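You operate a simulated robot arm through the tools that you are given. There is no shell and no other tool. Be economical: measure what you need, move in short steps, check, and stop when the job is done.

You are at the controls of a simulated two-armed robot. One attempt, no reset.

## Task
Close the hose coupling's valve, push its collar to locked, then open the valve to let it drip dry.
Fine: the coupling slides, so keep it held steady with the other hand while you push; stand the white cup before its mouth ahead of opening. Set down upright: white cup.
Where things are to end (x, y in the base frame): white cup within 50 mm of [540, 290].

The check looks at the end state, three seconds after you hand in, the way a careful person would. Anything else that was tipped, shoved, dropped, spilled or broken makes it a failure.

## Robot
Two 6-joint arms with two-finger grippers on one trunk, on a base that drives. Base frame: it is fixed to the floor where the robot stands at the start and does not move with it; the origin is under the middle of the robot, x ahead of it, y to its left, z up; the surface under the hand at the start is at about z = 820. Units: mm, degrees, N and s.
The left shoulder is at the start at [30, 178, 988], the right one opposite. With the tool pointing down near the work surface each hand reaches from about 440 to 840 mm from the robot's upright axis, wherever it stands, measured 20 degrees to its own side. Places, roughly: collar of the hose coupling [500, 100, 900]; gear bench [600, -100, 800]; valve of the hose coupling [500, 0, 900]; white cup (8x7x8 cm) [800, 300, 800]. Payload 2.54 kg a hand.
Tool frame (each hand has its own): the origin (TCP) lies between the finger pads and is the grasp point; the fingertips stand 30 mm ahead of it; z points along the fingers, y is the line along which they close. The gripper opens to 116 mm. The gripper's body begins 95 mm behind the TCP.
Orientation is told as [roll, pitch, yaw] about the base's x, y, z axes, in that order, counted from this pose: with the fingers straight down and closing along the base's y, the tool's x points along the base's -x, its y along +y and its z along -z.

## Interface
- The arms move only by the tool play_rows. It takes "left_rows", "right_rows" or both (then of equal length, played together; a hand with none holds still); each is a list of rows, each an object of numbers (a shift or turn left out is 0, a gripper value left out holds the last): "dx", "dy", "dz": the shift along the tool's x, y, z in units of 50 mm (1.0 is 50 mm); "wx", "wy", "wz": the turn, a rotation vector about the tool's x, y, z in units of 4 degrees (1.0 is 4 degrees). In form: [{"dx": .., "dy": .., "dz": .., "wx": .., "wy": .., "wz": ..}, ...]. A call has 1 to 8 rows; each row shifts and turns the commanded pose from where the row before left it, along the tool's axes as they then stand. "left_gripper" and "right_gripper" are, for a hand that has rows, the finger opening in mm, from 0 to 116, set as the call begins (left out, the last holds). A call with a number of a shift or a turn outside -1 to 1 is refused whole. Each row takes 0.2 s and may step no farther than 50 mm and 8.6 degrees from the row before; otherwise, or with a gripper value out of range, the whole call is refused. Where a pose cannot be reached the arm comes as near as it can. A force on the tool above 60 N (or 10 N above the force at the start of the call, whichever is more), or a blocked arm, ends the call early, and 0.2 s more pass. The fingers move at their own pace (about 153 mm/s each) and stop on an object; they squeeze with about 25 N. The grip force told is the motor's: it shows also when the fingers shut on nothing. Time passes only in rows, and 0.2 s behind the last, so rows that do not move let the fingers close. It gives the time, the measured TCP pose, the force on the tool (base axes), the opening and the grip force at its end, in the units of the frame above (readings bear some noise), with the torque about the TCP (base axes, N m) and any sound that the robot's microphone picked up.
- Cameras (640 x 400 px; columns grow to the right, rows downward): "scene" is now at [44.3, 20.9, 1717]; the picture's right is [0.20, -0.98, 0.00], its down [-0.74, -0.15, -0.66] and it looks along [0.64, 0.13, -0.75] (base axes); focal length 292 px, centre (320, 200). "left" rides on the left gripper at [69, 15, -122] in its tool frame; the picture's right is [-0.21, 0.98, 0.00], its down [-0.83, -0.18, -0.53] and it looks along [-0.52, -0.11, 0.85] (tool axes); focal length 251 px, centre (320, 200). "right" rides on the right gripper at [69, -15, -122] in its tool frame; the picture's right is [0.21, 0.98, 0.00], its down [-0.83, 0.18, -0.53] and it looks along [-0.52, 0.11, 0.85] (tool axes); focal length 251 px, centre (320, 200). There is no depth. A picture from a camera that has moved, and an enlarged one, comes with that camera's place and axes in the base frame and with its lens. The place of the scene camera against the robot may be out by one fixed shift of up to 12 mm in any direction.
- grab_frame(camera): a new picture of that camera. It takes no simulated time.
- raise_lower(by): slides the trunk up (or, below 0, down) by that many mm; the arms and the scene camera ride with it, the base frame stays. It gives what a move gives, with no picture.
- drive_base(legs): drives the robot by 1 to 6 legs, each [ahead, left, turn to the left] in mm, mm and degrees, along the robot's own axes; the way and the turn of a leg run together, so that a leg with both is an arc; at most 1500 mm and 180 degrees a leg. The arms and the cameras ride along, it lands a little off, and it stops where it bumps. It gives what a move gives.
- aim_head(pan, tilt): turns the head with the scene camera to pan (to the left, within 143 degrees either way) and tilt (down, from -29 to 69), counted from straight ahead of the robot. It gives what a move gives.
- enlarge(camera, box): a new picture of the part [left, top, right, bottom] of that camera's present view, enlarged. It takes no simulated time.
- finish_job(): hands the job in; it is judged then, once.

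Go step by step. Nothing tells you exact positions but the pictures and the camera data: compare them with the known pose of the tool, close in by small moves and look again before you grip or let go. The budget is 120 turns and 88 pictures, counting those below and the enlarged ones. Unless the task says otherwise, let go and move clear before handing in.

The tools are called as name(argument=value, ...) on one line, values as JSON. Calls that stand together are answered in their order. play_rows: Moves the arms, as the interface text tells. Its arguments: {"type":"object","properties":{"left_rows":{"type":"array","items":{"type":"object","properties":{"dx":{"type":"number"},"dy":{"type":"number"},"dz":{"type":"number"},"wx":{"type":"number"},"wy":{"type":"number"},"wz":{"type":"number"}}}},"left_gripper":{"type":"number"},"right_rows":{"type":"array","items":{"type":"object","properties":{"dx":{"type":"number"},"dy":{"type":"number"},"dz":{"type":"number"},"wx":{"type":"number"},"wy":{"type":"number"},"wz":{"type":"number"}}}},"right_gripper":{"type":"number"}},"required":[]} The other tools are called the same way: raise_lower (by) slides the trunk up or down; drive_base (legs) drives the base; aim_head (pan, tilt) turns the head that bears the scene camera; grab_frame (camera) takes a picture; enlarge (camera, box) takes an enlarged picture of a part of a camera's view; finish_job () hands the job in.

At the start:

```text
clock: 0.0
left_tool_pos: [428.9, 266.0, 1293.5]
left_ee_rot: [0.0, -0.1, 0.0]
left_force: [0.2, -0.6, -0.1]
left_wrist_torque: [-0.03, -0.01, 0.01]
left_gripper_width: 116.1
left_grasp_force: 0.0
right_tool_pos: [483.9, -103.0, 1264.1]
right_ee_rot: [-0.1, 0.0, 0.0]
right_force: [0.3, 0.4, 0.2]
right_wrist_torque: [0.02, 0.01, 0.0]
right_gripper_width: 116.0
right_grasp_force: 0.0
trunk travel left (down, up): [-200.0, 340.0]
robot x, y, heading: [-1.5, 3.3, -0.2]
head pan, tilt: [11.4, 48.9]
```

scene: 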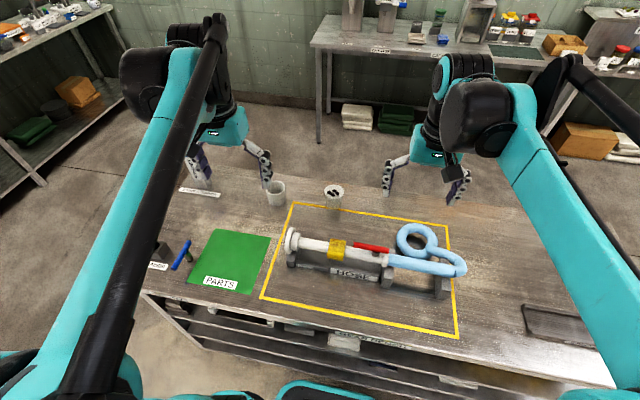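
right: 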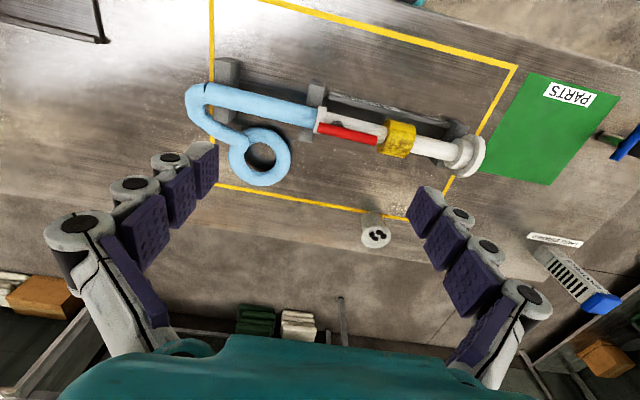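
left: 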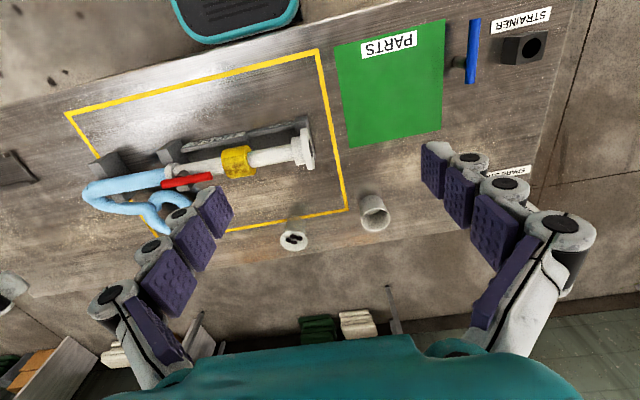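

The bench holds a hose coupling (yellow collar, red valve lever, mouth toward +y), a white cup and another small cup with things in it. I look closer first.

enlarge(camera="scene", box=[250, 170, 490, 320])

enlarge(camera="left", box=[60, 100, 420, 270])

enlarge(camera="right", box=[180, 40, 500, 240])

```text
2.67 times, centred on (370, 245) of scene
camera zoom: at [44.3, 20.9, 1717.0], right [0.2, -0.98, 0.0], down [-0.74, -0.15, -0.66], along [0.64, 0.13, -0.75], focal length 780 px, centre (187, 80)
```

zoom: 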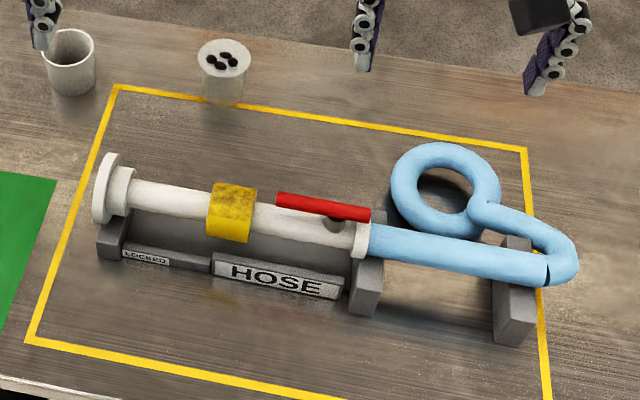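

```text
1.78 times, centred on (240, 185) of left
camera zoom: at [359.8, 283.4, 1415.9], right [0.21, 0.98, 0.0], down [0.83, -0.18, 0.53], along [0.52, -0.11, -0.85], focal length 447 px, centre (462, 227)
```

zoom: 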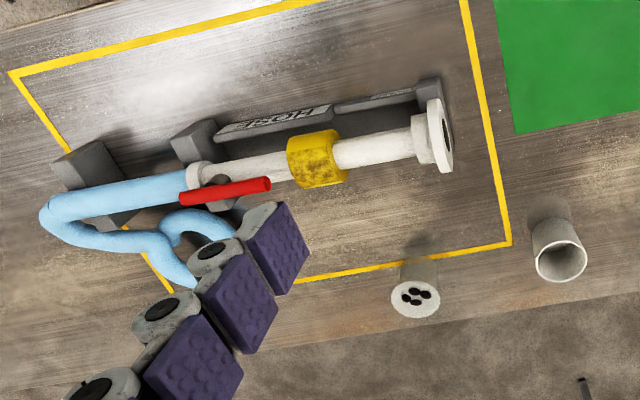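

```text
2.00 times, centred on (340, 140) of right
camera zoom: at [414.9, -118.8, 1386.7], right [-0.21, 0.98, 0.0], down [0.83, 0.18, 0.53], along [0.52, 0.11, -0.85], focal length 503 px, centre (280, 320)
```

zoom: 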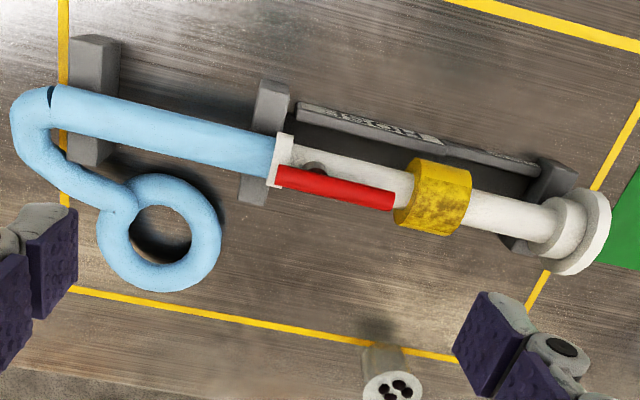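

I take the tube to run along y at x≈535–545, mouth at y≈222, collar at y≈66, and the lever's pivot at y≈-60, with the lever along the tube (open). I bring the right hand's camera closer to see the lever and its stops.

play_rows(right_rows=[{"dx": 0.4, "dy": 0.4, "dz": 0.8}, {"dx": 0.4, "dy": 0.4, "dz": 0.8}, {"dx": 0.4, "dy": 0.4, "dz": 0.8}, {"dz": 0.8}])

grab_frame(camera="right")

```text
clock: 1.0
left_tool_pos: [431.9, 266.8, 1293.4]
left_ee_rot: [0.0, 0.1, 0.1]
left_force: [0.4, -0.4, -1.1]
left_wrist_torque: [0.0, 0.03, -0.01]
left_gripper_width: 115.9
left_grasp_force: 0.1
right_tool_pos: [426.8, -42.8, 1104.4]
right_ee_rot: [0.0, 0.1, 0.0]
right_force: [-0.3, -0.8, 0.9]
right_wrist_torque: [0.04, 0.04, 0.04]
right_gripper_width: 116.3
right_grasp_force: 0.1
trunk travel left (down, up): [-200.0, 340.0]
robot x, y, heading: [-0.9, 0.8, -0.0]
head pan, tilt: [11.4, 48.9]
```

```text
81 pictures are left
camera right: at [356.9, -59.2, 1227.9], right [-0.21, 0.98, 0.0], down [0.83, 0.18, 0.53], along [0.52, 0.11, -0.85], focal length 251 px, centre (320, 200)
```

right: 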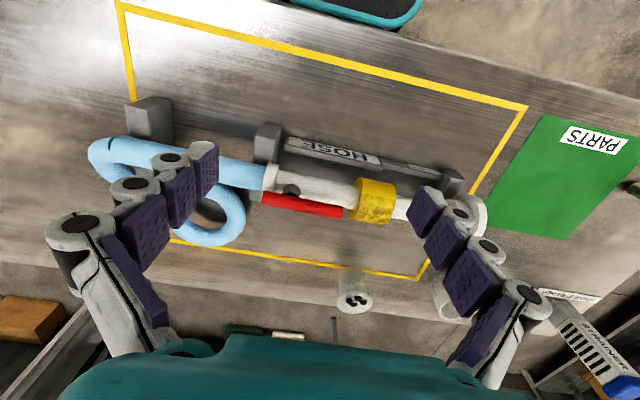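

enlarge(camera="right", box=[220, 120, 500, 270])

enlarge(camera="scene", box=[280, 220, 420, 308])

```text
2.29 times, centred on (360, 195) of right
camera zoom: at [356.9, -59.2, 1227.9], right [-0.21, 0.98, 0.0], down [0.83, 0.18, 0.53], along [0.52, 0.11, -0.85], focal length 575 px, centre (229, 211)
```

zoom: 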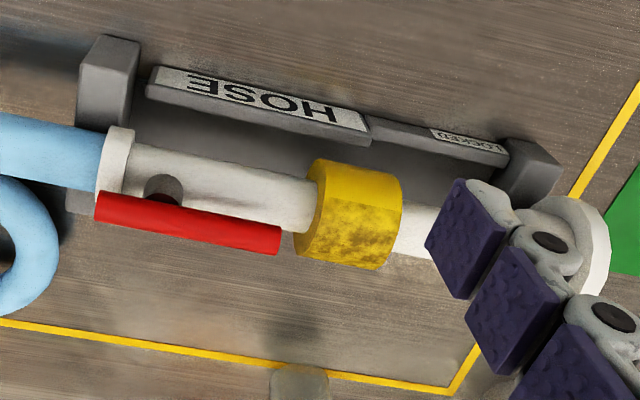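

```text
4.55 times, centred on (350, 264) of scene
camera zoom: at [46.0, 20.7, 1716.9], right [0.2, -0.98, 0.0], down [-0.74, -0.15, -0.66], along [0.64, 0.13, -0.75], focal length 1330 px, centre (184, -91)
```

zoom: 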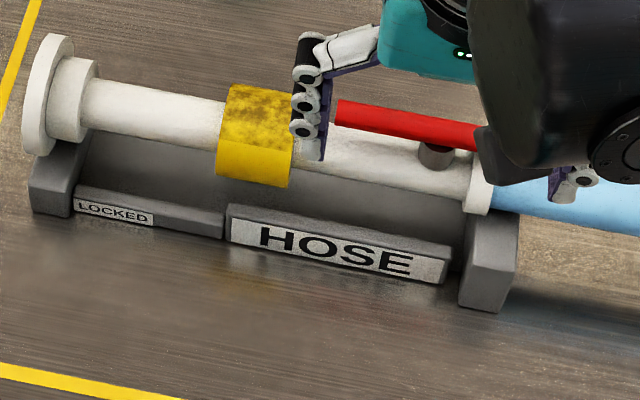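

The lever sits at z≈950 over the tube (x≈538), from y≈-97 to y≈10 with its pivot near y≈-62; the LOCKED plate is on the mouth side, so the collar goes +y. First the left hand turns to close along x and comes over the bare tube between collar and mouth, to hold it.

play_rows(left_rows=[{"wz": 1, "dz": 0.2}, {"wz": 1, "dz": 0.2}, {"wz": 1, "dz": 0.2}, {"wz": 1, "dz": 0.2}, {"wz": 1, "dz": 0.2}, {"wz": 1, "dz": 0.2}, {"wz": 1, "dz": 0.2}, {"wz": 1, "dz": 0.2}])

play_rows(left_rows=[{"wz": 1, "dz": 0.2}, {"wz": 1, "dz": 0.2}, {"wz": 1, "dz": 0.2}, {"wz": 1, "dz": 0.2}, {"wz": 1, "dz": 0.2}, {"wz": 1, "dz": 0.2}, {"wz": 1, "dz": 0.2}, {"wz": 1, "dz": 0.2}])

play_rows(left_rows=[{"wz": 1}, {"wz": 1}, {"wz": 1}, {"wz": 1}, {"wz": 1}, {"wz": 1}, {"wz": 0.5}])

```text
clock: 2.8
left_tool_pos: [430.0, 265.0, 1215.1]
left_ee_rot: [-0.1, 0.0, -32.1]
left_force: [0.4, 0.0, -0.3]
left_wrist_torque: [0.04, 0.03, -0.03]
left_gripper_width: 116.0
left_grasp_force: 0.1
right_tool_pos: [425.2, -42.9, 1106.5]
right_ee_rot: [0.0, 0.0, -0.1]
right_force: [-0.6, 0.4, 0.2]
right_wrist_torque: [-0.02, 0.0, -0.03]
right_gripper_width: 116.0
right_grasp_force: 0.0
trunk travel left (down, up): [-200.0, 340.0]
robot x, y, heading: [3.2, 0.6, 0.1]
head pan, tilt: [11.4, 48.9]
```

```text
clock: 4.6
left_tool_pos: [428.1, 266.0, 1132.8]
left_ee_rot: [0.0, 0.0, -64.0]
left_force: [-0.1, -0.4, -0.2]
left_wrist_torque: [-0.01, -0.02, 0.03]
left_gripper_width: 115.8
left_grasp_force: 0.0
right_tool_pos: [424.7, -42.6, 1105.6]
right_ee_rot: [-0.1, 0.0, 0.0]
right_force: [1.4, -0.3, -1.1]
right_wrist_torque: [-0.01, 0.01, -0.02]
right_gripper_width: 115.9
right_grasp_force: 0.1
trunk travel left (down, up): [-200.0, 340.0]
robot x, y, heading: [3.7, -0.2, -0.0]
head pan, tilt: [11.4, 48.9]
```

```text
clock: 6.2
left_tool_pos: [429.3, 266.7, 1135.4]
left_ee_rot: [0.0, 0.0, -90.1]
left_force: [0.0, -0.7, 0.0]
left_wrist_torque: [0.01, 0.01, 0.02]
left_gripper_width: 115.9
left_grasp_force: 0.0
right_tool_pos: [425.6, -45.0, 1104.6]
right_ee_rot: [0.0, 0.0, 0.0]
right_force: [0.3, -0.3, 0.2]
right_wrist_torque: [-0.04, -0.01, 0.0]
right_gripper_width: 115.7
right_grasp_force: 0.0
trunk travel left (down, up): [-200.0, 340.0]
robot x, y, heading: [2.2, -0.6, -0.0]
head pan, tilt: [11.4, 48.9]
```

The left hand is at yaw -90 as wanted. I move it over the tube at about (540, 150, 1060) and look.

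play_rows(left_rows=[{"dy": 0.74, "dx": -0.78, "dz": 0.5}, {"dy": 0.74, "dx": -0.78, "dz": 0.5}, {"dy": 0.74, "dx": -0.78, "dz": 0.5}, {}], left_gripper=80)

grab_frame(camera="left")

grab_frame(camera="scene")

```text
refused: row 1 steps farther than a row can; nothing moved
```

```text
78 pictures are left
camera left: at [443.9, 337.7, 1256.3], right [0.98, -0.22, 0.0], down [-0.18, -0.83, 0.53], along [-0.12, -0.52, -0.85], focal length 251 px, centre (320, 200)
```

left: 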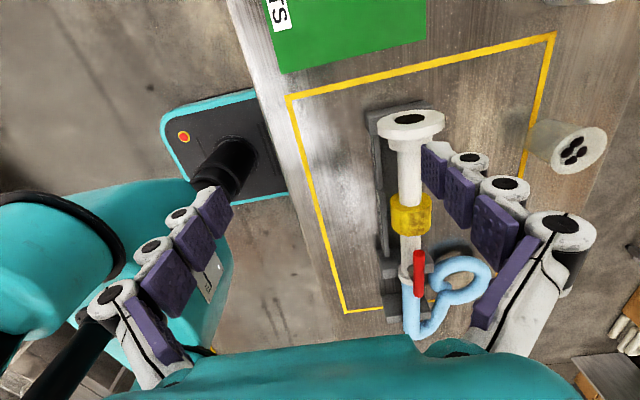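

```text
77 pictures are left
camera scene: at [44.3, 20.9, 1717.0], right [0.2, -0.98, 0.0], down [-0.74, -0.15, -0.66], along [0.64, 0.13, -0.75], focal length 292 px, centre (320, 200)
```

scene: 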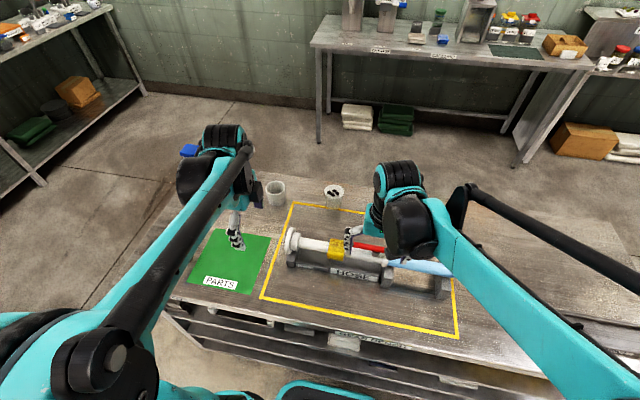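

The step was too long; I go with shorter ones.

play_rows(left_rows=[{"dy": 0.55, "dx": -0.56, "dz": 0.3}, {"dy": 0.55, "dx": -0.56, "dz": 0.3}, {"dy": 0.55, "dx": -0.56, "dz": 0.3}, {"dy": 0.55, "dx": -0.56, "dz": 0.3}, {}], left_gripper=80)

grab_frame(camera="left")

```text
clock: 7.4
left_tool_pos: [535.3, 155.2, 1072.2]
left_ee_rot: [0.1, -0.1, -90.1]
left_force: [-0.8, 0.3, 0.9]
left_wrist_torque: [0.01, -0.06, 0.03]
left_gripper_width: 79.9
left_grasp_force: 0.1
right_tool_pos: [424.8, -42.0, 1106.2]
right_ee_rot: [-0.1, 0.1, 0.0]
right_force: [0.1, 0.8, -0.8]
right_wrist_torque: [0.0, 0.03, 0.02]
right_gripper_width: 116.1
right_grasp_force: 0.0
trunk travel left (down, up): [-200.0, 340.0]
robot x, y, heading: [-0.6, 4.8, 0.1]
head pan, tilt: [11.4, 48.9]
```

```text
76 pictures are left
camera left: at [550.3, 225.2, 1193.3], right [0.98, -0.21, 0.0], down [-0.18, -0.83, 0.53], along [-0.11, -0.52, -0.85], focal length 251 px, centre (320, 200)
```

left: 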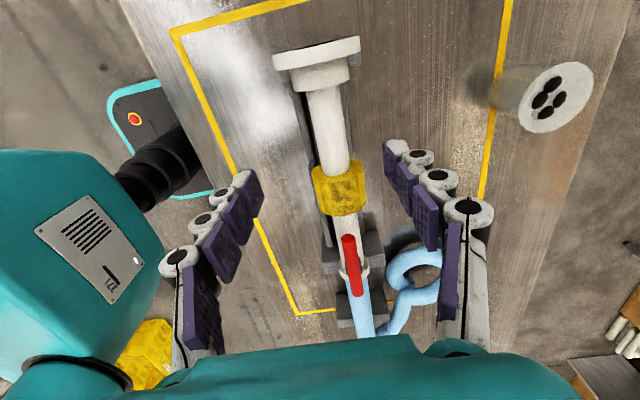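

The tube is at x≈545 at y=140, about 38 mm thick, axis turned ~2° . I go down to hold it there, stopping short first.

play_rows(left_rows=[{"dy": 0.2, "dx": -0.3, "wz": 0.47, "dz": 0.4}, {"dz": 0.8}, {"dz": 0.8}, {"dz": 0.5}, {}])

grab_frame(camera="left")

enlarge(camera="scene", box=[260, 200, 420, 300])

```text
clock: 8.6
left_tool_pos: [547.6, 139.4, 949.9]
left_ee_rot: [0.1, 0.0, -91.9]
left_force: [-0.5, 0.1, -0.2]
left_wrist_torque: [-0.03, -0.01, 0.0]
left_gripper_width: 80.1
left_grasp_force: 0.1
right_tool_pos: [424.5, -43.5, 1105.1]
right_ee_rot: [0.0, 0.0, 0.1]
right_force: [0.5, 0.3, 0.7]
right_wrist_torque: [0.0, -0.02, 0.04]
right_gripper_width: 116.3
right_grasp_force: 0.1
trunk travel left (down, up): [-200.0, 340.0]
robot x, y, heading: [2.9, -2.2, -0.2]
head pan, tilt: [11.4, 48.9]
```

```text
75 pictures are left
camera left: at [564.5, 209.8, 1071.2], right [0.97, -0.25, 0.0], down [-0.21, -0.82, 0.53], along [-0.13, -0.52, -0.85], focal length 251 px, centre (320, 200)
```

left: 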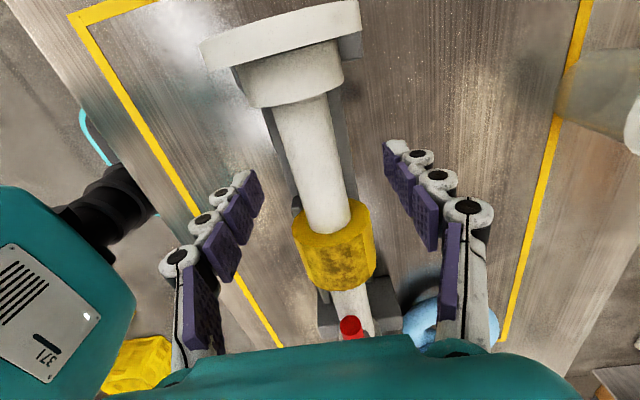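

```text
4.00 times, centred on (340, 250) of scene
camera zoom: at [44.2, 20.7, 1717.0], right [0.2, -0.98, 0.0], down [-0.74, -0.15, -0.66], along [0.64, 0.13, -0.75], focal length 1170 px, centre (240, 0)
```

zoom: 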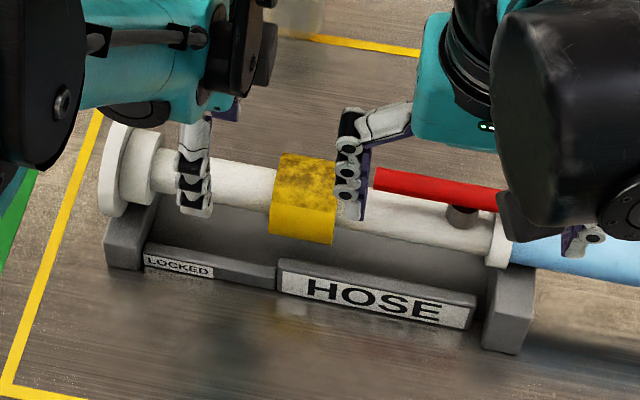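

The tube's centre is about 4 mm nearer than the hand; I shift, go down and close gently.

play_rows(left_rows=[{"dy": -0.09, "dz": 0.3}, {"dz": 0.3}, {"dz": 0.26}, {}])

grab_frame(camera="left")

```text
clock: 9.6
left_tool_pos: [543.6, 141.4, 907.1]
left_ee_rot: [0.0, 0.0, -91.9]
left_force: [-0.4, 0.2, -0.3]
left_wrist_torque: [0.01, -0.01, 0.02]
left_gripper_width: 80.1
left_grasp_force: 0.1
right_tool_pos: [425.2, -42.8, 1104.4]
right_ee_rot: [0.0, 0.0, 0.0]
right_force: [0.2, 0.0, -0.5]
right_wrist_torque: [0.02, -0.03, -0.02]
right_gripper_width: 115.9
right_grasp_force: 0.0
trunk travel left (down, up): [-200.0, 340.0]
robot x, y, heading: [-0.3, 0.8, 0.1]
head pan, tilt: [11.4, 48.9]
```

```text
73 pictures are left
camera left: at [561.5, 210.4, 1028.6], right [0.97, -0.25, 0.0], down [-0.21, -0.82, 0.53], along [-0.13, -0.52, -0.85], focal length 251 px, centre (320, 200)
```

left: 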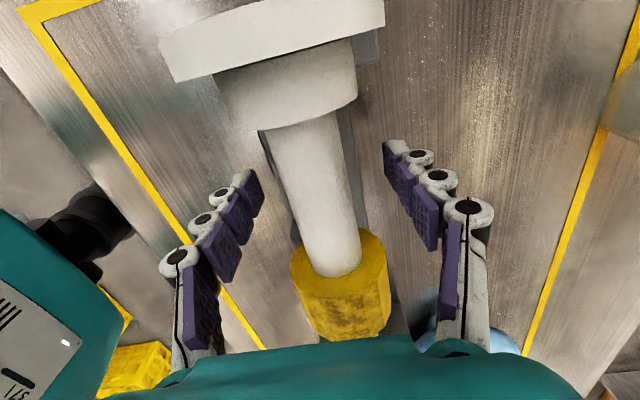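

The tube is centred between the fingers; I close on it.

play_rows(left_rows=[{}, {}, {}], left_gripper=10)

grab_frame(camera="right")

```text
clock: 10.4
left_tool_pos: [545.3, 140.9, 907.4]
left_ee_rot: [0.0, 0.0, -91.9]
left_force: [-0.7, 0.3, 0.5]
left_wrist_torque: [-0.04, 0.01, 0.03]
left_gripper_width: 9.8
left_grasp_force: 0.0
right_tool_pos: [424.4, -41.4, 1106.2]
right_ee_rot: [0.0, 0.0, 0.1]
right_force: [0.2, 0.4, -0.4]
right_wrist_torque: [-0.03, 0.02, 0.01]
right_gripper_width: 115.9
right_grasp_force: 0.1
trunk travel left (down, up): [-200.0, 340.0]
robot x, y, heading: [3.0, -2.1, -0.0]
head pan, tilt: [11.4, 48.9]
```

```text
72 pictures are left
camera right: at [356.0, -59.2, 1228.8], right [-0.21, 0.98, 0.0], down [0.83, 0.18, 0.53], along [0.52, 0.11, -0.85], focal length 251 px, centre (320, 200)
```

right: 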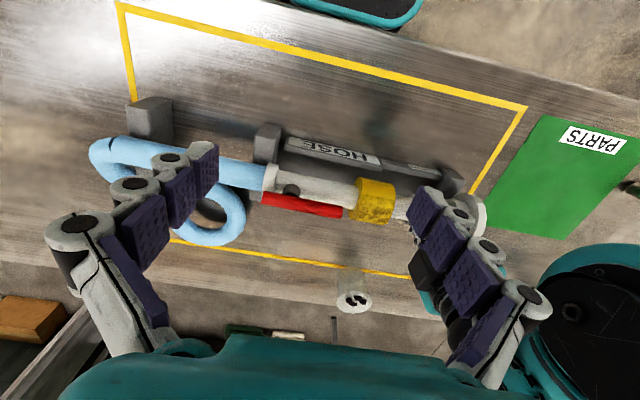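

The fingers closed to 10 mm on nothing, so the tube lies lower than I took it to. I look before going on.

grab_frame(camera="left")

enlarge(camera="scene", box=[260, 200, 420, 300])

```text
71 pictures are left
camera left: at [561.7, 210.4, 1028.7], right [0.97, -0.25, 0.0], down [-0.21, -0.82, 0.53], along [-0.13, -0.52, -0.85], focal length 251 px, centre (320, 200)
```

left: 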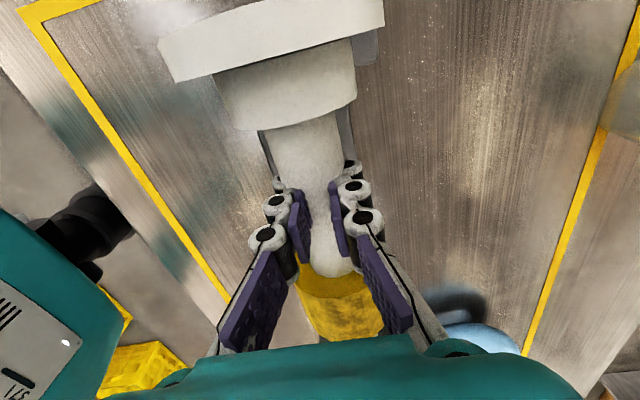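

```text
4.00 times, centred on (340, 250) of scene
camera zoom: at [44.3, 20.9, 1717.0], right [0.2, -0.98, 0.0], down [-0.74, -0.15, -0.66], along [0.64, 0.13, -0.75], focal length 1170 px, centre (240, 0)
```

zoom: 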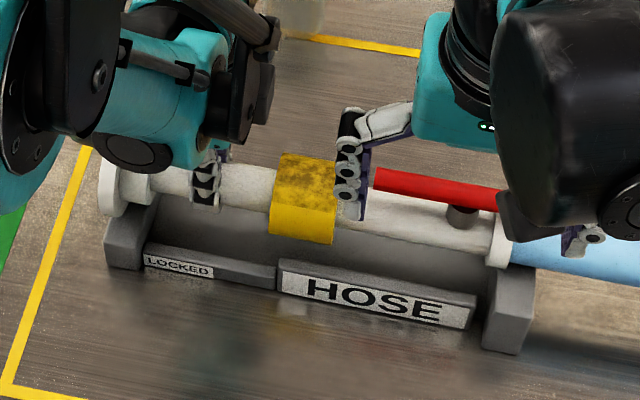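

enlarge(camera="left", box=[220, 100, 440, 340])

enlarge(camera="scene", box=[280, 220, 345, 270])

```text
1.67 times, centred on (330, 220) of left
camera zoom: at [561.7, 210.4, 1028.7], right [0.97, -0.25, 0.0], down [-0.21, -0.82, 0.53], along [-0.13, -0.52, -0.85], focal length 419 px, centre (303, 167)
```

zoom: 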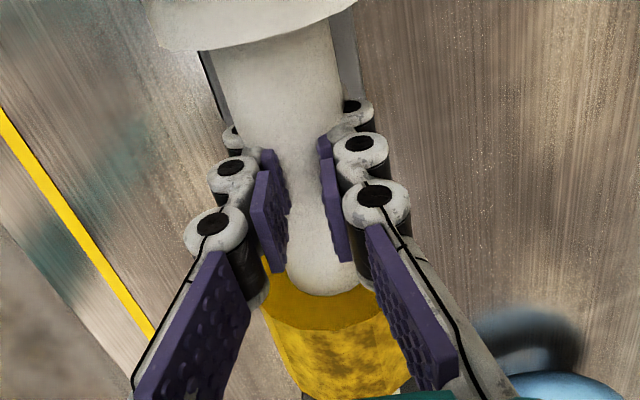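

```text
8.00 times, centred on (312, 245) of scene
camera zoom: at [44.3, 20.9, 1717.0], right [0.2, -0.98, 0.0], down [-0.74, -0.15, -0.66], along [0.64, 0.13, -0.75], focal length 2340 px, centre (380, -160)
```

zoom: 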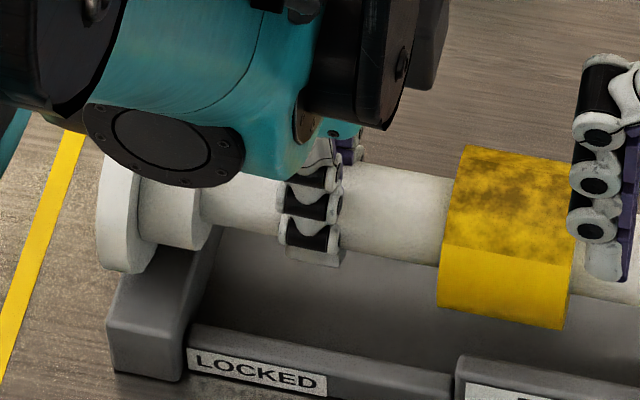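

The picture shows the fingers straddling the tube yet reading 10 mm; I command fully shut to see whether they bear on something.

play_rows(left_rows=[{}, {}, {}], left_gripper=0)

enlarge(camera="left", box=[220, 100, 440, 340])

```text
clock: 11.2
left_tool_pos: [545.4, 139.9, 907.2]
left_ee_rot: [0.0, 0.0, -91.9]
left_force: [0.2, -0.9, 0.1]
left_wrist_torque: [-0.02, -0.03, -0.02]
left_gripper_width: 0.1
left_grasp_force: 25.0
right_tool_pos: [425.6, -43.0, 1105.1]
right_ee_rot: [-0.1, 0.0, 0.0]
right_force: [-0.7, -0.9, -0.8]
right_wrist_torque: [0.03, 0.01, -0.03]
right_gripper_width: 116.0
right_grasp_force: 0.1
trunk travel left (down, up): [-200.0, 340.0]
robot x, y, heading: [0.9, -0.9, 0.3]
head pan, tilt: [11.4, 48.9]
```

```text
1.67 times, centred on (330, 220) of left
camera zoom: at [561.8, 210.4, 1028.6], right [0.97, -0.25, 0.0], down [-0.21, -0.82, 0.53], along [-0.13, -0.52, -0.85], focal length 419 px, centre (303, 167)
```

zoom: 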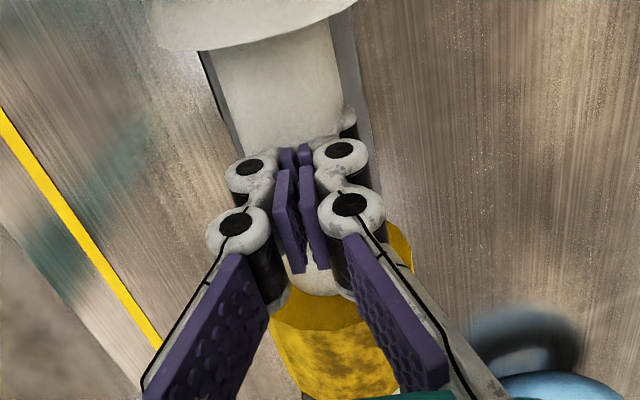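

The fingers shut fully with only their tips dipping into the tube's outline, so the grasp point was above it. I open, lower by 22 mm and close again.

play_rows(left_rows=[{}, {}, {}, {"dz": 0.22}, {"dz": 0.22}, {}], left_gripper=80)

play_rows(left_rows=[{}, {}, {}], left_gripper=10)

grab_frame(camera="left")

```text
clock: 12.6
left_tool_pos: [544.0, 139.2, 884.6]
left_ee_rot: [0.0, 0.0, -91.8]
left_force: [0.5, 0.5, 0.5]
left_wrist_torque: [0.03, -0.01, 0.01]
left_gripper_width: 80.1
left_grasp_force: 0.0
right_tool_pos: [424.3, -43.5, 1107.4]
right_ee_rot: [0.0, 0.1, -0.1]
right_force: [-0.2, 0.0, -0.2]
right_wrist_torque: [0.01, 0.01, -0.03]
right_gripper_width: 116.1
right_grasp_force: 0.1
trunk travel left (down, up): [-200.0, 340.0]
robot x, y, heading: [-5.3, 0.0, -0.0]
head pan, tilt: [11.4, 48.9]
```

```text
clock: 13.4
left_tool_pos: [544.0, 141.2, 885.2]
left_ee_rot: [0.0, 0.1, -91.9]
left_force: [0.0, -0.1, -0.1]
left_wrist_torque: [0.02, 0.0, -0.01]
left_gripper_width: 10.2
left_grasp_force: 0.1
right_tool_pos: [426.6, -43.2, 1105.7]
right_ee_rot: [0.0, 0.0, 0.0]
right_force: [0.6, 0.4, -0.4]
right_wrist_torque: [0.01, 0.05, -0.02]
right_gripper_width: 116.1
right_grasp_force: 0.1
trunk travel left (down, up): [-200.0, 340.0]
robot x, y, heading: [0.1, 2.0, -0.1]
head pan, tilt: [11.4, 48.9]
```

```text
66 pictures are left
camera left: at [561.8, 210.9, 1006.3], right [0.97, -0.25, 0.0], down [-0.21, -0.82, 0.53], along [-0.13, -0.52, -0.85], focal length 251 px, centre (320, 200)
```

left: 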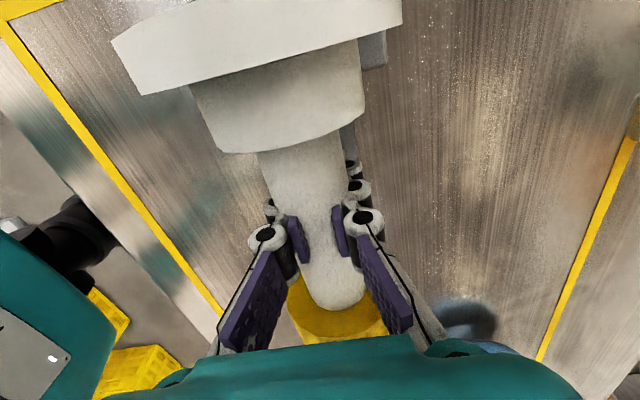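

The fingers pass into the tube's outline without any force. I try fully shut here, to find what is solid.

play_rows(left_rows=[{}, {}], left_gripper=0)

enlarge(camera="scene", box=[260, 200, 420, 300])

```text
clock: 14.0
left_tool_pos: [545.1, 140.8, 884.2]
left_ee_rot: [0.0, -0.1, -91.8]
left_force: [-0.8, -0.8, 0.3]
left_wrist_torque: [0.0, 0.0, 0.01]
left_gripper_width: 0.0
left_grasp_force: 25.4
right_tool_pos: [425.1, -43.1, 1106.6]
right_ee_rot: [0.0, 0.0, 0.0]
right_force: [0.6, -0.7, -0.7]
right_wrist_torque: [0.02, 0.01, -0.04]
right_gripper_width: 116.1
right_grasp_force: 0.0
trunk travel left (down, up): [-200.0, 340.0]
robot x, y, heading: [-0.3, -0.8, -0.2]
head pan, tilt: [11.4, 48.9]
```

```text
4.00 times, centred on (340, 250) of scene
camera zoom: at [44.4, 20.9, 1717.0], right [0.2, -0.98, 0.0], down [-0.74, -0.15, -0.66], along [0.64, 0.13, -0.75], focal length 1170 px, centre (240, 0)
```

zoom: 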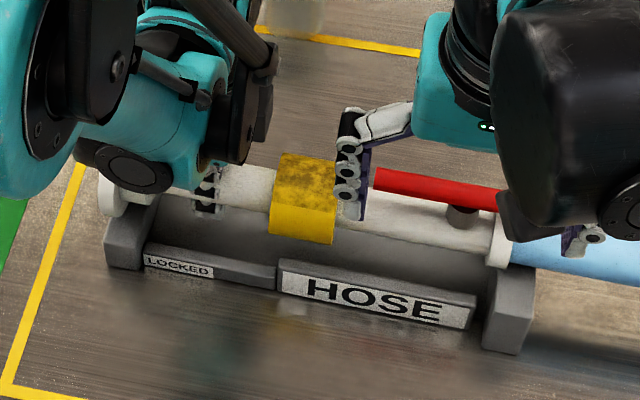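

The thin tube isn't solid to the fingers. I try the thicker neck at the mouth (y≈188) as the hold instead: open, up, across, and look.

play_rows(left_rows=[{}, {}, {}, {"dz": -0.6}, {"dx": 0.47}, {"dx": 0.47, "dy": 0.03}, {}], left_gripper=100)

grab_frame(camera="left")

enlarge(camera="scene", box=[260, 200, 420, 300])

```text
clock: 15.6
left_tool_pos: [549.0, 189.2, 913.2]
left_ee_rot: [0.0, 0.1, -92.0]
left_force: [0.4, 0.0, -0.1]
left_wrist_torque: [-0.02, 0.02, -0.03]
left_gripper_width: 100.0
left_grasp_force: 0.2
right_tool_pos: [426.6, -44.5, 1106.0]
right_ee_rot: [0.1, -0.1, 0.0]
right_force: [0.2, -0.1, 1.1]
right_wrist_torque: [-0.03, 0.0, 0.01]
right_gripper_width: 116.0
right_grasp_force: 0.1
trunk travel left (down, up): [-200.0, 340.0]
robot x, y, heading: [-2.6, -2.2, -0.1]
head pan, tilt: [11.4, 48.9]
```

```text
64 pictures are left
camera left: at [565.4, 258.4, 1034.8], right [0.97, -0.25, 0.0], down [-0.21, -0.82, 0.53], along [-0.13, -0.52, -0.85], focal length 251 px, centre (320, 200)
```

left: 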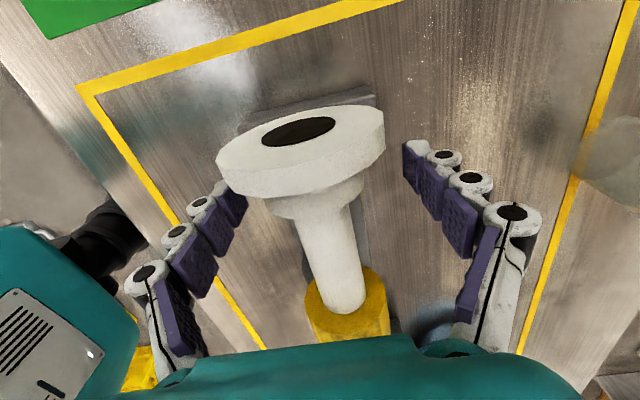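

```text
4.00 times, centred on (340, 250) of scene
camera zoom: at [44.8, 20.6, 1717.0], right [0.2, -0.98, 0.0], down [-0.74, -0.15, -0.66], along [0.64, 0.13, -0.75], focal length 1170 px, centre (240, 0)
```

zoom: 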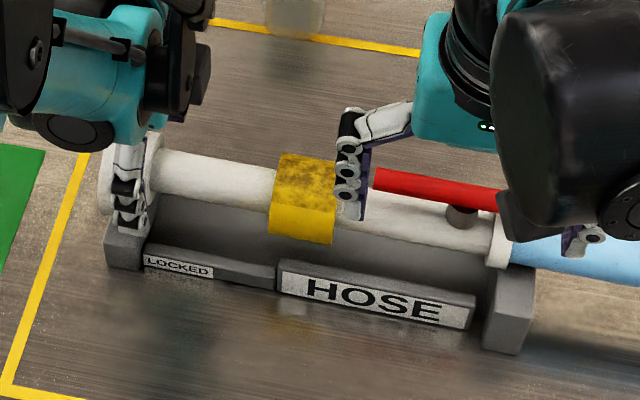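

The neck is between the fingers just behind the flange. I lower 14 mm and close on it.

play_rows(left_rows=[{"dz": 0.28}, {"dy": -0.05}, {}])

play_rows(left_rows=[{}, {}, {}], left_gripper=15)

```text
clock: 16.4
left_tool_pos: [545.1, 187.7, 900.2]
left_ee_rot: [-0.1, 0.1, -91.8]
left_force: [-0.9, -0.2, 0.8]
left_wrist_torque: [-0.01, 0.0, -0.02]
left_gripper_width: 99.9
left_grasp_force: 0.1
right_tool_pos: [425.7, -43.6, 1106.5]
right_ee_rot: [0.0, 0.0, 0.0]
right_force: [-0.2, 0.4, 1.1]
right_wrist_torque: [-0.02, 0.0, 0.01]
right_gripper_width: 116.0
right_grasp_force: 0.0
trunk travel left (down, up): [-200.0, 340.0]
robot x, y, heading: [1.5, -1.3, 0.3]
head pan, tilt: [11.4, 48.9]
```

```text
clock: 17.2
left_tool_pos: [546.4, 186.4, 901.4]
left_ee_rot: [0.0, 0.0, -91.8]
left_force: [-1.7, 0.7, 6.5]
left_wrist_torque: [0.09, 0.11, 0.21]
left_gripper_width: 58.2
left_grasp_force: 25.2
right_tool_pos: [425.6, -43.2, 1106.5]
right_ee_rot: [0.1, 0.0, 0.0]
right_force: [0.5, -0.9, -0.5]
right_wrist_torque: [0.04, -0.01, 0.01]
right_gripper_width: 115.8
right_grasp_force: 0.0
trunk travel left (down, up): [-200.0, 340.0]
robot x, y, heading: [-1.0, -0.7, -0.1]
head pan, tilt: [11.4, 48.9]
```

The neck is solid: the left hand holds it (58 mm). Now the right hand closes its fingers and goes to the +x side of the lever's free end.

play_rows(right_rows=[{"dx": -0.75, "dy": 0.22, "dz": 0.1}, {"dx": -0.75, "dy": 0.22, "dz": 0.1}, {"dx": -0.75, "dy": 0.22, "dz": 0.1}, {"dx": -0.75, "dy": 0.2, "dz": 0.1}, {"dz": 0.9}, {"dz": 0.9}, {}], right_gripper=0)

grab_frame(camera="right")

grab_frame(camera="left")

```text
clock: 18.8
left_tool_pos: [545.6, 187.0, 899.8]
left_ee_rot: [0.0, -0.1, -91.9]
left_force: [-1.9, 0.6, -0.5]
left_wrist_torque: [-0.04, -0.05, 0.12]
left_gripper_width: 58.3
left_grasp_force: 25.0
right_tool_pos: [575.5, 0.0, 991.2]
right_ee_rot: [0.0, 0.1, 0.0]
right_force: [0.1, 0.1, 0.1]
right_wrist_torque: [-0.02, 0.0, -0.01]
right_gripper_width: 0.0
right_grasp_force: 25.3
trunk travel left (down, up): [-200.0, 340.0]
robot x, y, heading: [-0.8, -1.4, -0.2]
head pan, tilt: [11.4, 48.9]
```

```text
62 pictures are left
camera right: at [506.9, -14.9, 1114.7], right [-0.21, 0.98, 0.0], down [0.83, 0.18, 0.53], along [0.52, 0.11, -0.85], focal length 251 px, centre (320, 200)
```

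right: 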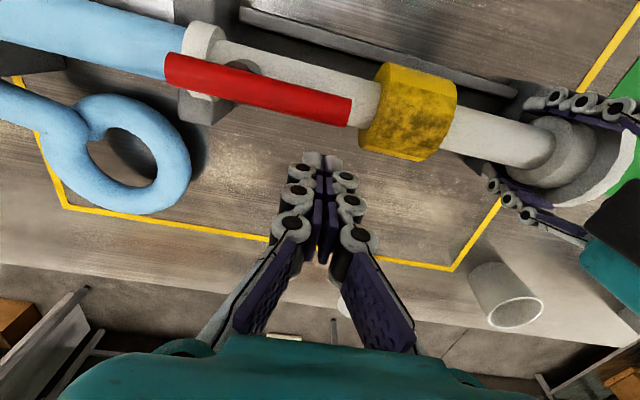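

```text
61 pictures are left
camera left: at [562.6, 257.6, 1021.8], right [0.97, -0.25, 0.0], down [-0.21, -0.82, 0.53], along [-0.13, -0.52, -0.85], focal length 251 px, centre (320, 200)
```

left: 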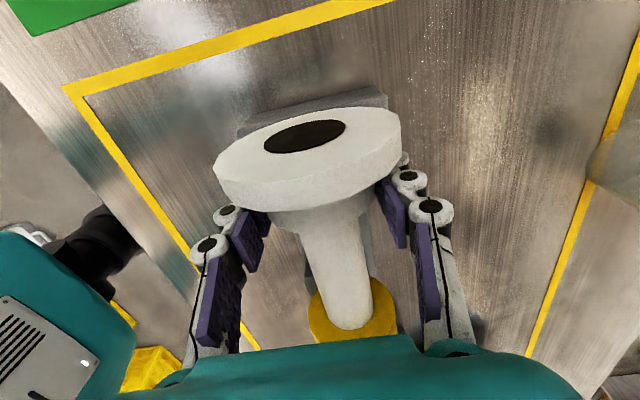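

The lever's end is at (541, 12) and the fingers are beside it. I lower the closed fingers to lever height and push softly toward -x by about 15° as a test.

play_rows(right_rows=[{"dz": 0.3}, {"dz": 0.28}, {"dx": 0.2}, {"dx": 0.16}, {"dx": 0.12}, {"dx": 0.12}, {"dx": 0.12}])

grab_frame(camera="right")

```text
clock: 20.4
left_tool_pos: [544.6, 188.0, 898.9]
left_ee_rot: [0.0, 0.0, -91.9]
left_force: [-0.3, -0.1, 0.1]
left_wrist_torque: [-0.04, 0.0, 0.12]
left_gripper_width: 58.3
left_grasp_force: 25.0
right_tool_pos: [537.7, 0.8, 963.7]
right_ee_rot: [-0.1, 0.0, 0.0]
right_force: [0.5, 0.5, 0.2]
right_wrist_torque: [0.03, 0.01, -0.02]
right_gripper_width: 0.2
right_grasp_force: 24.5
trunk travel left (down, up): [-200.0, 340.0]
robot x, y, heading: [-0.3, 2.2, 0.2]
head pan, tilt: [11.4, 48.9]
```

```text
60 pictures are left
camera right: at [468.5, -14.9, 1087.8], right [-0.21, 0.98, 0.0], down [0.83, 0.18, 0.53], along [0.52, 0.11, -0.85], focal length 251 px, centre (320, 200)
```

right: 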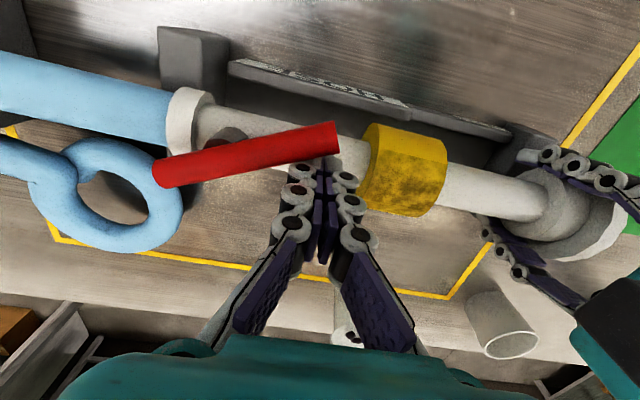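

The lever turns easily this way. I go on along the arc to about 75°.

play_rows(right_rows=[{"dx": 0.16, "dy": -0.01}, {"dx": 0.16, "dy": -0.01}, {"dx": 0.16, "dy": -0.05}, {"dx": 0.16, "dy": -0.06}, {"dx": 0.14, "dy": -0.1}, {"dx": 0.14, "dy": -0.1}, {"dx": 0.11, "dy": -0.13}, {"dx": 0.11, "dy": -0.13}])

grab_frame(camera="right")

```text
clock: 22.2
left_tool_pos: [546.3, 187.4, 901.7]
left_ee_rot: [0.0, 0.0, -91.9]
left_force: [-0.7, -0.1, -0.4]
left_wrist_torque: [-0.01, -0.05, 0.07]
left_gripper_width: 58.4
left_grasp_force: 24.9
right_tool_pos: [481.5, -28.7, 964.5]
right_ee_rot: [0.1, 0.1, 0.0]
right_force: [0.4, -0.1, -0.1]
right_wrist_torque: [0.01, 0.03, -0.02]
right_gripper_width: 0.0
right_grasp_force: 25.2
trunk travel left (down, up): [-200.0, 340.0]
robot x, y, heading: [-1.3, 0.0, 0.2]
head pan, tilt: [11.4, 48.9]
```

```text
59 pictures are left
camera right: at [412.1, -44.7, 1087.9], right [-0.21, 0.98, 0.0], down [0.83, 0.18, 0.53], along [0.52, 0.11, -0.85], focal length 251 px, centre (320, 200)
```

right: 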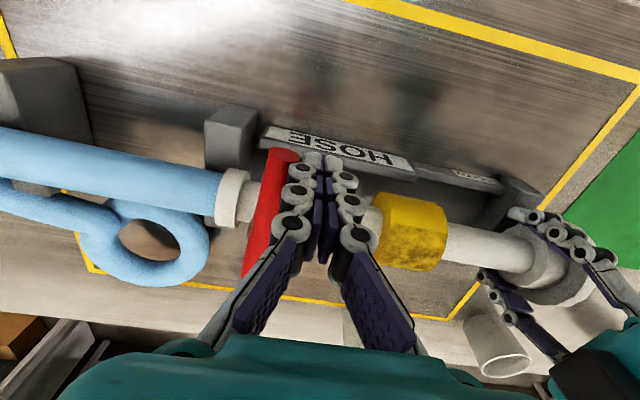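

Nearly across. I push the last bit and feel for the stop.

play_rows(right_rows=[{"dx": 0.07, "dy": -0.15}, {"dx": 0.07, "dy": -0.15}, {"dy": -0.06}, {"dy": -0.06}])

grab_frame(camera="right")

enlarge(camera="scene", box=[260, 200, 420, 300])

```text
clock: 23.2
left_tool_pos: [545.9, 187.2, 899.7]
left_ee_rot: [0.0, -0.2, -91.8]
left_force: [-7.4, -35.6, -0.3]
left_wrist_torque: [1.37, 0.09, 0.83]
left_gripper_width: 58.3
left_grasp_force: 24.8
right_tool_pos: [473.0, -47.9, 964.1]
right_ee_rot: [0.3, -0.1, 0.1]
right_force: [6.6, 39.9, 13.6]
right_wrist_torque: [0.2, -0.1, 0.11]
right_gripper_width: 0.1
right_grasp_force: 24.7
trunk travel left (down, up): [-200.0, 340.0]
robot x, y, heading: [4.7, 0.5, -0.1]
head pan, tilt: [11.4, 48.9]
```

```text
58 pictures are left
camera right: at [404.4, -64.1, 1087.1], right [-0.22, 0.98, 0.01], down [0.83, 0.18, 0.53], along [0.52, 0.12, -0.84], focal length 251 px, centre (320, 200)
```

right: 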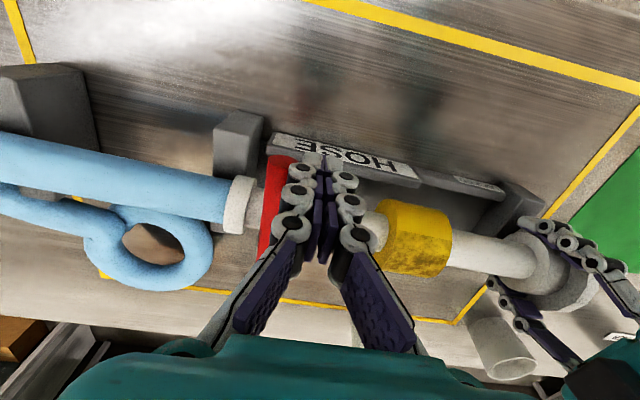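

```text
4.00 times, centred on (340, 250) of scene
camera zoom: at [43.8, 22.2, 1717.0], right [0.2, -0.98, 0.0], down [-0.74, -0.15, -0.66], along [0.64, 0.13, -0.75], focal length 1170 px, centre (240, 0)
```

zoom: 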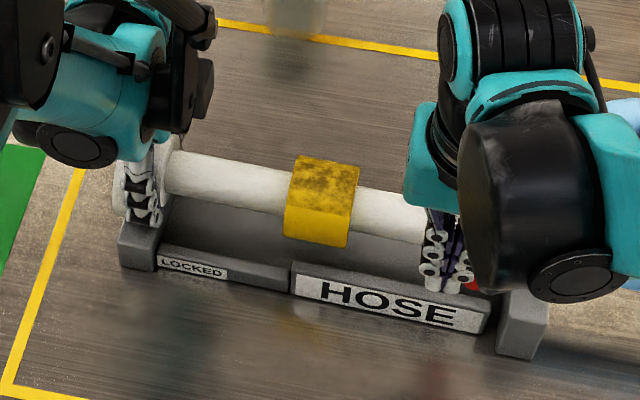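

The stop was hit hard (40 N) and the whole coupling seems to have slid about 10 mm toward -y. I back the right hand off at once and compare.

play_rows(right_rows=[{"dy": 0.3}, {"dy": 0.1, "dz": -0.8}, {"dz": -0.9}, {"dz": -0.9, "dx": 0.4}])

enlarge(camera="scene", box=[250, 170, 490, 320])

grab_frame(camera="right")

grab_frame(camera="left")

```text
clock: 24.2
left_tool_pos: [544.0, 188.2, 902.9]
left_ee_rot: [0.1, 0.0, -91.9]
left_force: [-0.9, 2.7, -0.8]
left_wrist_torque: [-0.73, 0.02, 0.03]
left_gripper_width: 57.9
left_grasp_force: 24.8
right_tool_pos: [454.0, -32.8, 1095.8]
right_ee_rot: [0.0, 0.0, 0.0]
right_force: [-0.6, -0.1, -0.9]
right_wrist_torque: [0.01, -0.05, -0.02]
right_gripper_width: 0.0
right_grasp_force: 25.2
trunk travel left (down, up): [-200.0, 340.0]
robot x, y, heading: [0.9, -4.3, -0.2]
head pan, tilt: [11.4, 48.9]
```

```text
2.67 times, centred on (370, 245) of scene
camera zoom: at [42.5, 20.6, 1717.1], right [0.2, -0.98, 0.0], down [-0.74, -0.15, -0.66], along [0.65, 0.13, -0.75], focal length 780 px, centre (187, 80)
```

zoom: 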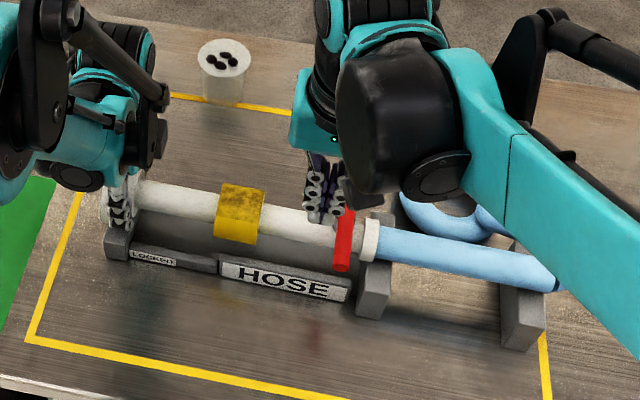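

```text
55 pictures are left
camera right: at [384.3, -47.7, 1217.9], right [-0.21, 0.98, 0.0], down [0.83, 0.18, 0.53], along [0.52, 0.11, -0.85], focal length 251 px, centre (320, 200)
```

right: 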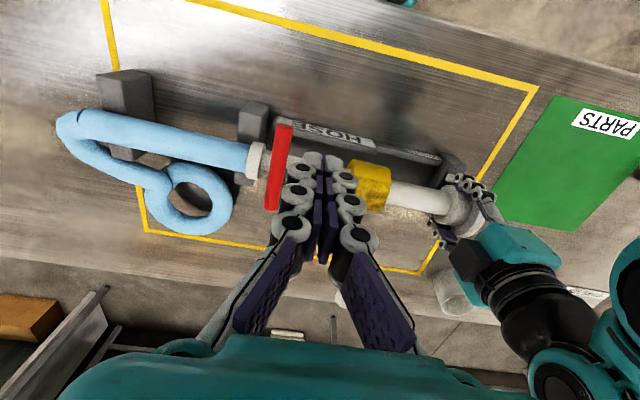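

```text
54 pictures are left
camera left: at [561.4, 257.6, 1022.6], right [0.97, -0.25, 0.0], down [-0.21, -0.82, 0.53], along [-0.13, -0.52, -0.85], focal length 251 px, centre (320, 200)
```

left: 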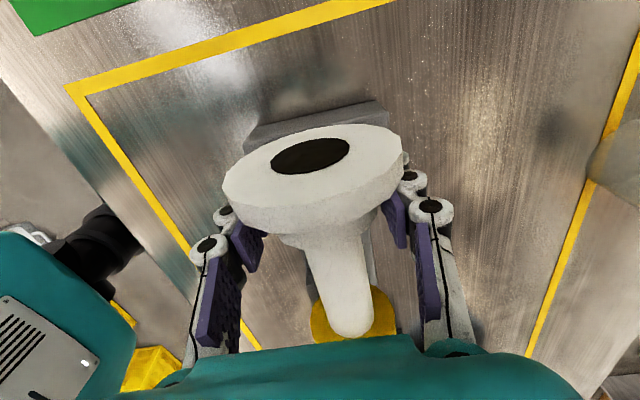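

The lever now lies square across (closed); the coupling slid some 8–10 mm toward -y, which pushing the collar toward +y can undo. I turn the right hand by 88° to close along x, to grip the collar.

play_rows(right_rows=[{"wz": -1}, {"wz": -1}, {"wz": -1}, {"wz": -1}, {"wz": -1}, {"wz": -1}, {"wz": -1}, {"wz": -1}], right_gripper=90)

play_rows(right_rows=[{"wz": -1}, {"wz": -1}, {"wz": -1}, {"wz": -1}, {"wz": -1}, {"wz": -1}, {"wz": -1}, {"wz": -1}])

play_rows(right_rows=[{"wz": -1}, {"wz": -1}, {"wz": -1}, {"wz": -1}, {"wz": -1}, {"wz": -1}, {}])

grab_frame(camera="right")

```text
clock: 26.0
left_tool_pos: [545.5, 187.4, 900.8]
left_ee_rot: [-0.1, -0.1, -91.9]
left_force: [-0.4, 2.0, -1.0]
left_wrist_torque: [0.09, 0.06, -0.03]
left_gripper_width: 58.1
left_grasp_force: 25.0
right_tool_pos: [454.6, -30.1, 1093.8]
right_ee_rot: [0.0, 0.1, 32.2]
right_force: [1.4, -0.4, -0.3]
right_wrist_torque: [0.01, -0.02, -0.04]
right_gripper_width: 89.6
right_grasp_force: 0.1
trunk travel left (down, up): [-200.0, 340.0]
robot x, y, heading: [3.0, 0.5, -0.1]
head pan, tilt: [11.4, 48.9]
```

```text
clock: 27.8
left_tool_pos: [546.2, 187.6, 899.6]
left_ee_rot: [0.0, 0.0, -91.8]
left_force: [-0.8, 1.1, -0.7]
left_wrist_torque: [-0.03, 0.05, 0.01]
left_gripper_width: 58.2
left_grasp_force: 25.5
right_tool_pos: [455.3, -31.0, 1095.0]
right_ee_rot: [0.0, 0.1, 64.1]
right_force: [0.2, -0.2, 0.8]
right_wrist_torque: [-0.01, 0.01, 0.01]
right_gripper_width: 89.9
right_grasp_force: 0.0
trunk travel left (down, up): [-200.0, 340.0]
robot x, y, heading: [0.3, 0.6, 0.1]
head pan, tilt: [11.4, 48.9]
```

```text
clock: 29.4
left_tool_pos: [545.7, 188.0, 899.6]
left_ee_rot: [0.0, 0.1, -91.9]
left_force: [-0.1, 0.0, 0.0]
left_wrist_torque: [-0.04, 0.01, -0.02]
left_gripper_width: 58.2
left_grasp_force: 24.8
right_tool_pos: [453.9, -29.7, 1095.4]
right_ee_rot: [0.0, 0.0, 88.0]
right_force: [0.3, -0.1, 0.4]
right_wrist_torque: [-0.01, 0.02, -0.01]
right_gripper_width: 90.1
right_grasp_force: 0.0
trunk travel left (down, up): [-200.0, 340.0]
robot x, y, heading: [2.2, 0.9, 0.1]
head pan, tilt: [11.4, 48.9]
```

```text
53 pictures are left
camera right: at [467.0, -100.3, 1217.7], right [-0.98, -0.18, 0.0], down [-0.15, 0.83, 0.53], along [-0.1, 0.52, -0.85], focal length 251 px, centre (320, 200)
```

right: 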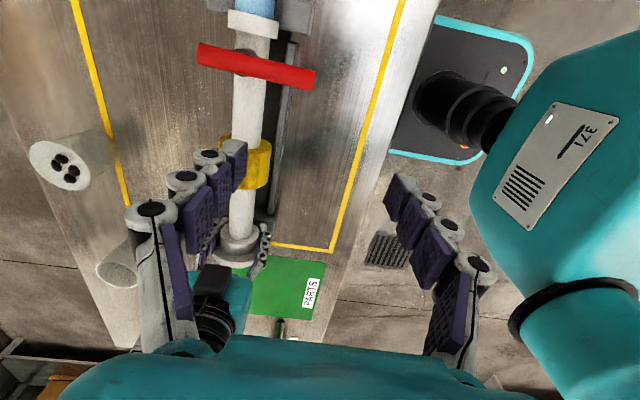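

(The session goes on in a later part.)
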